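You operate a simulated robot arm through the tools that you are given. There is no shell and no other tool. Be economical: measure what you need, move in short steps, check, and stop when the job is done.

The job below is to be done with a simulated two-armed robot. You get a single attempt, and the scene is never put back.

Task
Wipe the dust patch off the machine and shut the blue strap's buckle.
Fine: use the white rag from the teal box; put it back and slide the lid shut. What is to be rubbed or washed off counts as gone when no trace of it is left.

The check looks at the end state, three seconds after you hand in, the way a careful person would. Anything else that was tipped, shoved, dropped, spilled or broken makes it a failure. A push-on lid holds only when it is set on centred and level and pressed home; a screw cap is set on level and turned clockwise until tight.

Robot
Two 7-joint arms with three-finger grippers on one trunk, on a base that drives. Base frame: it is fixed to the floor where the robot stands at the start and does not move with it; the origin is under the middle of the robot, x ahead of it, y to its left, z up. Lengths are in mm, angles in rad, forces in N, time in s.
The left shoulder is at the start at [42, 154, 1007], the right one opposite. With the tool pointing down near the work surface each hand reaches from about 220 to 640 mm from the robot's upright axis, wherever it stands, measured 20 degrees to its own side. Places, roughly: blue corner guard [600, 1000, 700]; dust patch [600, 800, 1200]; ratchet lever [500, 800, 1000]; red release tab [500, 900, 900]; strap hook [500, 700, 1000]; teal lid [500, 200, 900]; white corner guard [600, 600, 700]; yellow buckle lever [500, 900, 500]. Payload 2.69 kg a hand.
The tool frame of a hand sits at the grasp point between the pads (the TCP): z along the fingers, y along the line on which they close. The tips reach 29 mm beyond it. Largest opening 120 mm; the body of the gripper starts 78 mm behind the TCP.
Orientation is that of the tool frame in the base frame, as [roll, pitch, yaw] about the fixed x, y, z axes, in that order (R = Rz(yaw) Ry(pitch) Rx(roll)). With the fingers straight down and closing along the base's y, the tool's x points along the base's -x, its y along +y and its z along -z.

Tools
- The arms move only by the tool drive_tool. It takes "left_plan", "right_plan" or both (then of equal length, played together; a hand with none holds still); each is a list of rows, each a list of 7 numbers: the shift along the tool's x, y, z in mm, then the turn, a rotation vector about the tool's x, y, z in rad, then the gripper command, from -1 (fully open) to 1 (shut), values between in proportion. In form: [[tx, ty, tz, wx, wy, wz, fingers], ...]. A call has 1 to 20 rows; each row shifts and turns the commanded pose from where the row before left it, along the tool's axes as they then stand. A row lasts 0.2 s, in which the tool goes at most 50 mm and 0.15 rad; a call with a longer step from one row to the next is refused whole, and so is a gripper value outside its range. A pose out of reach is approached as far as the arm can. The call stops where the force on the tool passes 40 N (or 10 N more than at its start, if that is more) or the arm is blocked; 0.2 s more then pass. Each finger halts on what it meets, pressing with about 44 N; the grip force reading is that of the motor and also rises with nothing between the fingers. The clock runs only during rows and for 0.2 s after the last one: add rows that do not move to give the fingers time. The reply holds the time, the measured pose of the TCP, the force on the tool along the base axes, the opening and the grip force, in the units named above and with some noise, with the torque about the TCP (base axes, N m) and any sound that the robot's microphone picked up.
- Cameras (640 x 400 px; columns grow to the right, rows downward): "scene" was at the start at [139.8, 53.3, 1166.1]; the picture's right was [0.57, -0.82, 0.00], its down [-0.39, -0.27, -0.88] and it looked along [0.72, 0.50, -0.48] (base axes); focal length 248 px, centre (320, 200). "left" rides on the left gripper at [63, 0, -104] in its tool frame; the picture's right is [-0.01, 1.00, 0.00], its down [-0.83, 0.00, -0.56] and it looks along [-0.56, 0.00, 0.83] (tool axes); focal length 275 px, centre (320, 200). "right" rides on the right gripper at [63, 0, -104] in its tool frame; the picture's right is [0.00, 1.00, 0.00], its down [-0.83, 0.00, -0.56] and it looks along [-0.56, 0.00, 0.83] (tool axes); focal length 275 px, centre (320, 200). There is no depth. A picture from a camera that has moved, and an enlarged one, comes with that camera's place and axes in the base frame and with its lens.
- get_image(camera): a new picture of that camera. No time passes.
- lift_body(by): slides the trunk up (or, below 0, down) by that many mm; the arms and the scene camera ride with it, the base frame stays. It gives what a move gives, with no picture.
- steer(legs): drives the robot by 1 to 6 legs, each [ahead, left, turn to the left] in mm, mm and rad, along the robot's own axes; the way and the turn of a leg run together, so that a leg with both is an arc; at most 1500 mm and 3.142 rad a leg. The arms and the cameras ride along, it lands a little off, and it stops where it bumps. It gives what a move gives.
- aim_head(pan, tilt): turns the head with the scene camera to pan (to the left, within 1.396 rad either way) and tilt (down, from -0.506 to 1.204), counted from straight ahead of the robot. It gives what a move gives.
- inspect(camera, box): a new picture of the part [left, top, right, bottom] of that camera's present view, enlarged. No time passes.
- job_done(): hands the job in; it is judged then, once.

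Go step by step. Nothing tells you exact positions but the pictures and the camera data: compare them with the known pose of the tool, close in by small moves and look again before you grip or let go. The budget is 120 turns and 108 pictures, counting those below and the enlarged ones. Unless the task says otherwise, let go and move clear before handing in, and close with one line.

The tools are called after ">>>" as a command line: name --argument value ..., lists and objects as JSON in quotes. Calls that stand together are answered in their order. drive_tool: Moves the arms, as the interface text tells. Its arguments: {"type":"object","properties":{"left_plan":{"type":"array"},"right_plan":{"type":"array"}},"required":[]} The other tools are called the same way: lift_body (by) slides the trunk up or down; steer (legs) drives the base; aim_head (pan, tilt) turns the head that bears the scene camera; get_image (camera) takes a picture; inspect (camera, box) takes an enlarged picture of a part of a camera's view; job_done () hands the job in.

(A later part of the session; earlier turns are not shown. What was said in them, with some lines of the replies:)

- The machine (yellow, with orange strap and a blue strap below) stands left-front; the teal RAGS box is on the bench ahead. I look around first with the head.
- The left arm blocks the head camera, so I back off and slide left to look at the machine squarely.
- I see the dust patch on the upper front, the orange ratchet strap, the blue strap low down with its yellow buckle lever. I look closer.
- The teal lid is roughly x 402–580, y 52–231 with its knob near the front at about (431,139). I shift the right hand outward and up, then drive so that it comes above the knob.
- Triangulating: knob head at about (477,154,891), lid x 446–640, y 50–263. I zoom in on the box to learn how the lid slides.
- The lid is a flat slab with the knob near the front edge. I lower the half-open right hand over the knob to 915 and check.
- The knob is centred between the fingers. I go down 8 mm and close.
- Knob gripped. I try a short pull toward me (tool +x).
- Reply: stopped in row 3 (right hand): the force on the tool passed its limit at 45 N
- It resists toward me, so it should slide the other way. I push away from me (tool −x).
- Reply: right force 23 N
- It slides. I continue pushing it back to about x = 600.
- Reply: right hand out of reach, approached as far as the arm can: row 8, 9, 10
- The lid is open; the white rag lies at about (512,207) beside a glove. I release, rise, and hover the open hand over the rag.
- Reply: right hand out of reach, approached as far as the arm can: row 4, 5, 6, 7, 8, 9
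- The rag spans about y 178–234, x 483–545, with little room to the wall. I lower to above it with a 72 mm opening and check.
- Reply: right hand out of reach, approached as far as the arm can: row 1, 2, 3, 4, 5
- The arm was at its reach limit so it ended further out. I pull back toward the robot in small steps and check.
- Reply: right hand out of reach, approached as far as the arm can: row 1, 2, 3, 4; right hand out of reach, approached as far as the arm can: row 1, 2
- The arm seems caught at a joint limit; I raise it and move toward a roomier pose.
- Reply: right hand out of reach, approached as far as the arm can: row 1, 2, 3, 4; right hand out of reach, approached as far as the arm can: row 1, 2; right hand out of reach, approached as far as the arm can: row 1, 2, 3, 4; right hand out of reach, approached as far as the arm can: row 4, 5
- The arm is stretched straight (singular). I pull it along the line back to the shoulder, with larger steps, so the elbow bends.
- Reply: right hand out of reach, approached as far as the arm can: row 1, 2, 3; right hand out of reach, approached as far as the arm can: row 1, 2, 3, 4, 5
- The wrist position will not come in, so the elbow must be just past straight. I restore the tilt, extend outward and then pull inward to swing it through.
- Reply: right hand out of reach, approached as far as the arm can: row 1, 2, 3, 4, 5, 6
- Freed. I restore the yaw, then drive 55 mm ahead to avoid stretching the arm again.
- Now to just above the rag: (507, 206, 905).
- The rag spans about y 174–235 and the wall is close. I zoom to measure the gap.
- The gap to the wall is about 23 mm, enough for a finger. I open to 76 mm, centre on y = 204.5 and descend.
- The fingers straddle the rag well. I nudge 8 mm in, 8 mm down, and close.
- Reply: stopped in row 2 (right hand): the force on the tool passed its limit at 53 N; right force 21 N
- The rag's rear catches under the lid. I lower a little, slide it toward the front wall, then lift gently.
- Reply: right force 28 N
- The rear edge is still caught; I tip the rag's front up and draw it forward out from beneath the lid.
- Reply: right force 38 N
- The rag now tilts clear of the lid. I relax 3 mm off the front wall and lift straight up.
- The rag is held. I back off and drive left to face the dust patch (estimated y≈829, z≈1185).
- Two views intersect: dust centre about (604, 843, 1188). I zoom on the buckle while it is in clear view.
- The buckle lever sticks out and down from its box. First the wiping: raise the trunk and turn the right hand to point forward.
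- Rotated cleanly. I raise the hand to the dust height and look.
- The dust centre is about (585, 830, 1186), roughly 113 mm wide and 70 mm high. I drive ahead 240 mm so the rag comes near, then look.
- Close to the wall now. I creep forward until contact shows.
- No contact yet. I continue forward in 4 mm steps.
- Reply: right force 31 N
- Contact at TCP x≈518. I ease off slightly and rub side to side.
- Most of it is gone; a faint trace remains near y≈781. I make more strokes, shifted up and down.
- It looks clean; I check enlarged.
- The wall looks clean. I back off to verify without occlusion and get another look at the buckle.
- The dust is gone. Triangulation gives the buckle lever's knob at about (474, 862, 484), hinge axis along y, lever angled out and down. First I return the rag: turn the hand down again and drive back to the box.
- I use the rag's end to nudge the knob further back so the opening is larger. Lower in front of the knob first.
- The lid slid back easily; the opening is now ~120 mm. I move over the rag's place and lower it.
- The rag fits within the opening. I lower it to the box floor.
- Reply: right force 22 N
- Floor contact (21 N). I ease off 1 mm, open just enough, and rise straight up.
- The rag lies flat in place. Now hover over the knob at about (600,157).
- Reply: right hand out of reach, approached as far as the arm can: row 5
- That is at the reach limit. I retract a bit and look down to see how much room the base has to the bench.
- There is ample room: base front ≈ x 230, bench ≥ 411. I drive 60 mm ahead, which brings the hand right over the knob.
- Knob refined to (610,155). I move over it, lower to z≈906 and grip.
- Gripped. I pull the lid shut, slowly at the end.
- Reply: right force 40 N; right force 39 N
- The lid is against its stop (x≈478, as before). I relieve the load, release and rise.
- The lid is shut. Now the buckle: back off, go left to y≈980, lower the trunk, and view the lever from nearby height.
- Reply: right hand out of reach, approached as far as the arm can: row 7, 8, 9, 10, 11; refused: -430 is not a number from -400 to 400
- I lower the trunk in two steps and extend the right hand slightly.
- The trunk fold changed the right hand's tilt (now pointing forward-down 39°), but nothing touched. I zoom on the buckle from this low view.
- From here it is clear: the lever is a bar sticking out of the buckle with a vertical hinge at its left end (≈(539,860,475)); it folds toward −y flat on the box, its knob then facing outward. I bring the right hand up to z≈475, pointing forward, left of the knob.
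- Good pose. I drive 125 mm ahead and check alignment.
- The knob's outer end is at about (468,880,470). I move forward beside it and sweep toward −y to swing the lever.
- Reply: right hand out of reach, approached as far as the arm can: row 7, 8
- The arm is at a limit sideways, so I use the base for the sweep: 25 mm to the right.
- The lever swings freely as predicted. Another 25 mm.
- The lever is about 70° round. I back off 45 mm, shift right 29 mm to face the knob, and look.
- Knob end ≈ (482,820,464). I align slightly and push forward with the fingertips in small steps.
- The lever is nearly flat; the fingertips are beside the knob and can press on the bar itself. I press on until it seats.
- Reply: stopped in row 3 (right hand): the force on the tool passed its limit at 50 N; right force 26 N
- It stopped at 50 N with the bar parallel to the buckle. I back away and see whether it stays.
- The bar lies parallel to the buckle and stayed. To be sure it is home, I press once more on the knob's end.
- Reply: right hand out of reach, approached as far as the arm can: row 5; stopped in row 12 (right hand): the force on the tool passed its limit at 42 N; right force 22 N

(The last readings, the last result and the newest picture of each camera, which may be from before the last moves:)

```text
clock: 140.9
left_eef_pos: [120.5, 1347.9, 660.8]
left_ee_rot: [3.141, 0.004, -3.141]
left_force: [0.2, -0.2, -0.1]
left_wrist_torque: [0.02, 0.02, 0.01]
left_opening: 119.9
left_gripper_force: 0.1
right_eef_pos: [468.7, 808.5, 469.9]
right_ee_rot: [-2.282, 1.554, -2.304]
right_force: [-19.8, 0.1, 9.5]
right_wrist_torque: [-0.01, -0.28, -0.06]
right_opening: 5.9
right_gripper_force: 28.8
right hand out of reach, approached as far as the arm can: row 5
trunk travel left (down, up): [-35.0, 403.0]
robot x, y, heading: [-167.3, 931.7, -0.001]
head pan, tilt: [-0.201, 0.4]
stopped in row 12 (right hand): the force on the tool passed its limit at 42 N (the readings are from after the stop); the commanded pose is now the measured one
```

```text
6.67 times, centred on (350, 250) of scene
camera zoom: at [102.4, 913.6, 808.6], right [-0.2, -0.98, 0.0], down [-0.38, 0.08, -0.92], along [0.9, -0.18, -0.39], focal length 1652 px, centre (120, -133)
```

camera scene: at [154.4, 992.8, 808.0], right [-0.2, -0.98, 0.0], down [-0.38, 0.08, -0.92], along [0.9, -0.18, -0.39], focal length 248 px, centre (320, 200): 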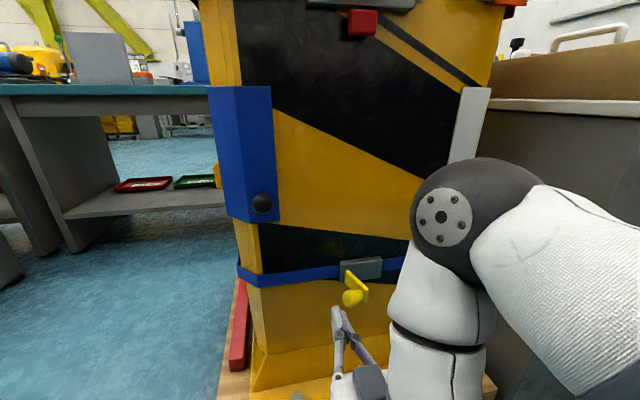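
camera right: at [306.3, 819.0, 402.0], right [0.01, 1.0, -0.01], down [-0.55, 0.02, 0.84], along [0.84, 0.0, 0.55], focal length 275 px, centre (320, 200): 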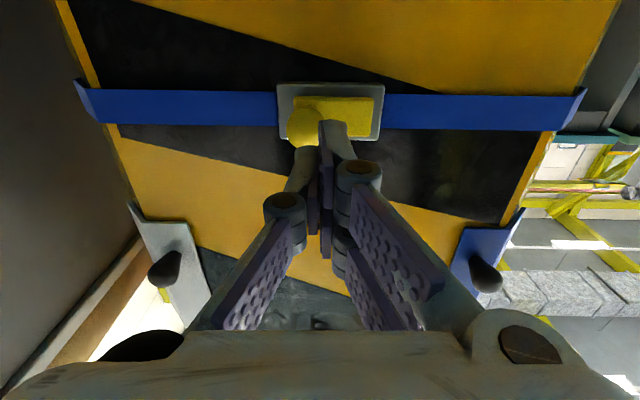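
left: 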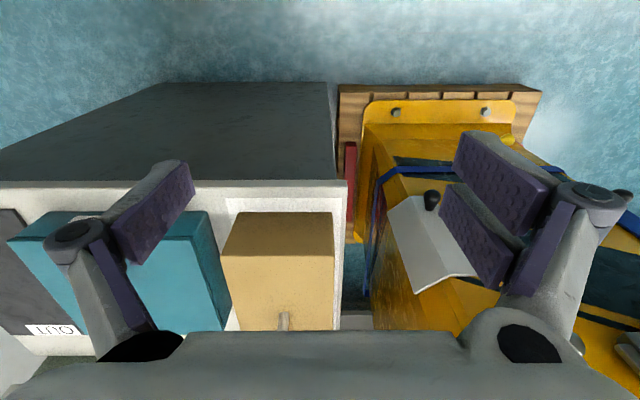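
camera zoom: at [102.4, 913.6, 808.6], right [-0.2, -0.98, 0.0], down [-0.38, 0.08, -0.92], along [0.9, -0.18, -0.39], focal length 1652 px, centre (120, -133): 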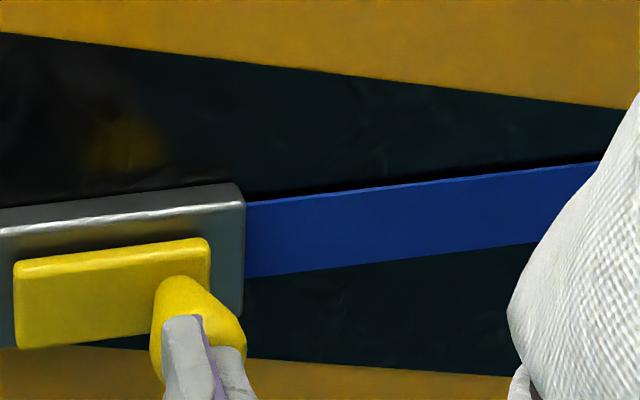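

It is hard against its stop. The fingertips spread a little on the knob, so I open them before withdrawing, then back off and check everything.

>>> drive_tool --right_plan '[[0, 0, -2, 0, 0, 0, 0.3], [0, 0, 0, 0, 0, 0, 0.2], [0, 0, -15, 0, 0, 0, 0.2], [0, 0, -25, 0, 0, 0, 0.2]]'

>>> steer --legs '[[-200, 0, 0]]'

>>> lift_body --by 300

>>> aim_head --pan -0.25 --tilt 0.35

>>> get_image --camera "scene"

```text
clock: 141.9
left_eef_pos: [121.3, 1348.5, 660.6]
left_ee_rot: [-3.14, 0.002, -3.14]
left_force: [0.0, 0.2, 0.2]
left_wrist_torque: [-0.02, 0.02, 0.03]
left_opening: 120.1
left_gripper_force: 0.0
right_eef_pos: [428.6, 809.6, 468.6]
right_ee_rot: [-2.403, 1.553, -2.423]
right_force: [-1.0, 0.8, 0.8]
right_wrist_torque: [0.0, 0.0, -0.01]
right_opening: 48.0
right_gripper_force: 0.1
trunk travel left (down, up): [-35.0, 403.0]
robot x, y, heading: [-167.9, 931.0, 0.003]
head pan, tilt: [-0.201, 0.4]
```

```text
clock: 143.6
left_eef_pos: [-83.6, 1348.1, 660.0]
left_ee_rot: [3.141, 0.001, 3.141]
left_force: [-0.5, 0.0, -0.2]
left_wrist_torque: [-0.02, 0.03, 0.01]
left_opening: 120.0
left_gripper_force: 0.1
right_eef_pos: [223.4, 808.9, 467.8]
right_ee_rot: [-2.415, 1.552, -2.437]
right_force: [-0.2, 0.6, 0.2]
right_wrist_torque: [-0.02, -0.01, 0.0]
right_opening: 47.9
right_gripper_force: 0.0
trunk travel left (down, up): [-35.0, 403.0]
robot x, y, heading: [-373.6, 928.6, 0.003]
head pan, tilt: [-0.201, 0.4]
```

```text
clock: 146.6
left_eef_pos: [-83.2, 1348.1, 960.8]
left_ee_rot: [-3.141, 0.003, 3.141]
left_force: [-0.5, 0.1, -0.4]
left_wrist_torque: [0.01, 0.01, -0.02]
left_opening: 119.8
left_gripper_force: 0.0
right_eef_pos: [222.6, 809.6, 767.3]
right_ee_rot: [-2.419, 1.551, -2.441]
right_force: [0.2, -0.4, -0.9]
right_wrist_torque: [-0.02, 0.0, -0.01]
right_opening: 48.0
right_gripper_force: 0.0
trunk travel left (down, up): [-335.0, 103.0]
robot x, y, heading: [-372.3, 931.2, 0.003]
head pan, tilt: [-0.201, 0.4]
```

```text
clock: 147.2
left_eef_pos: [-84.0, 1347.3, 960.4]
left_ee_rot: [3.141, 0.002, 3.141]
left_force: [0.1, 0.5, -0.7]
left_wrist_torque: [-0.02, -0.01, -0.02]
left_opening: 120.0
left_gripper_force: 0.0
right_eef_pos: [223.2, 809.5, 767.9]
right_ee_rot: [-2.398, 1.553, -2.416]
right_force: [-0.9, 0.2, 0.1]
right_wrist_torque: [-0.01, 0.0, 0.02]
right_opening: 48.2
right_gripper_force: 0.0
trunk travel left (down, up): [-335.0, 103.0]
robot x, y, heading: [-373.5, 929.2, -0.002]
head pan, tilt: [-0.25, 0.351]
```

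```text
21 pictures are left
camera scene: at [-197.3, 908.9, 1133.4], right [-0.25, -0.97, 0.0], down [-0.33, 0.08, -0.94], along [0.91, -0.23, -0.34], focal length 248 px, centre (320, 200)
```

scene: 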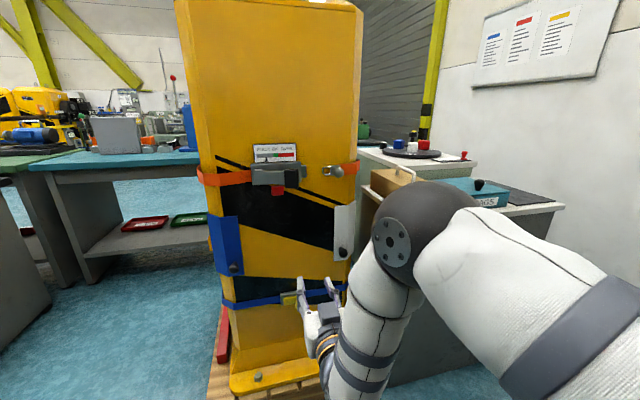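

>>> inspect --camera "scene" --box '[210, 250, 350, 340]'

>>> inspect --camera "scene" --box '[190, 60, 370, 200]'

>>> inspect --camera "right" --box '[150, 0, 490, 200]'

```text
4.44 times, centred on (280, 295) of scene
camera zoom: at [-197.3, 908.9, 1133.4], right [-0.25, -0.97, 0.0], down [-0.33, 0.08, -0.94], along [0.91, -0.23, -0.34], focal length 1101 px, centre (498, -222)
```

zoom: 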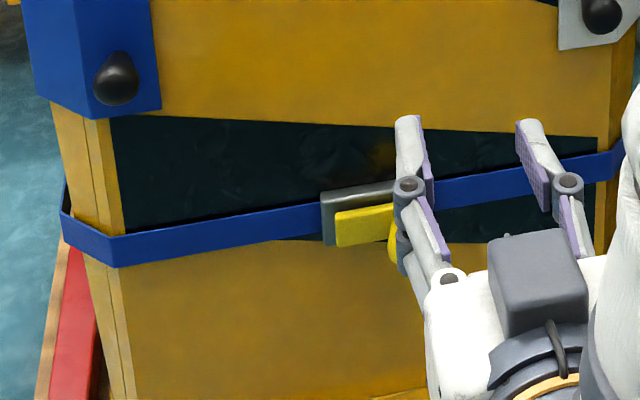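

```text
2.86 times, centred on (280, 130) of scene
camera zoom: at [-197.3, 908.9, 1133.4], right [-0.25, -0.97, 0.0], down [-0.33, 0.08, -0.94], along [0.91, -0.23, -0.34], focal length 708 px, centre (434, 400)
```

zoom: 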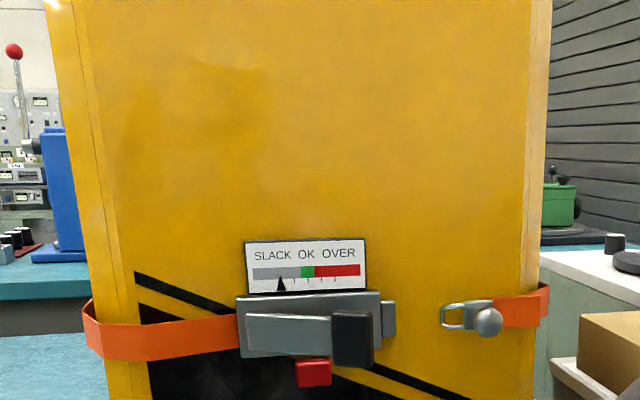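

```text
1.88 times, centred on (320, 100) of right
camera zoom: at [118.1, 812.2, 706.4], right [0.02, 1.0, -0.02], down [-0.54, 0.03, 0.84], along [0.84, -0.01, 0.54], focal length 518 px, centre (320, 388)
```

zoom: 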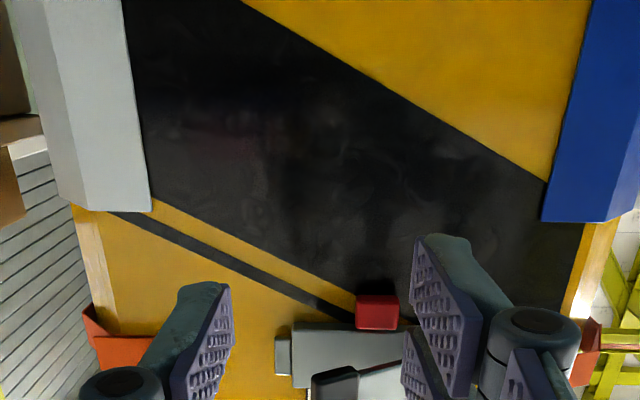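

The dust is gone, the yellow lever lies flat and stays put, the rag is back under the shut lid, and both hands are empty and clear. Handing in.

>>> job_done

```text
The job is handed in.
```

I wiped the dust patch off with the white rag, put the rag back in the teal box and slid its lid shut. The blue strap's buckle lever is folded flat against its stop, though I heard no click from it.
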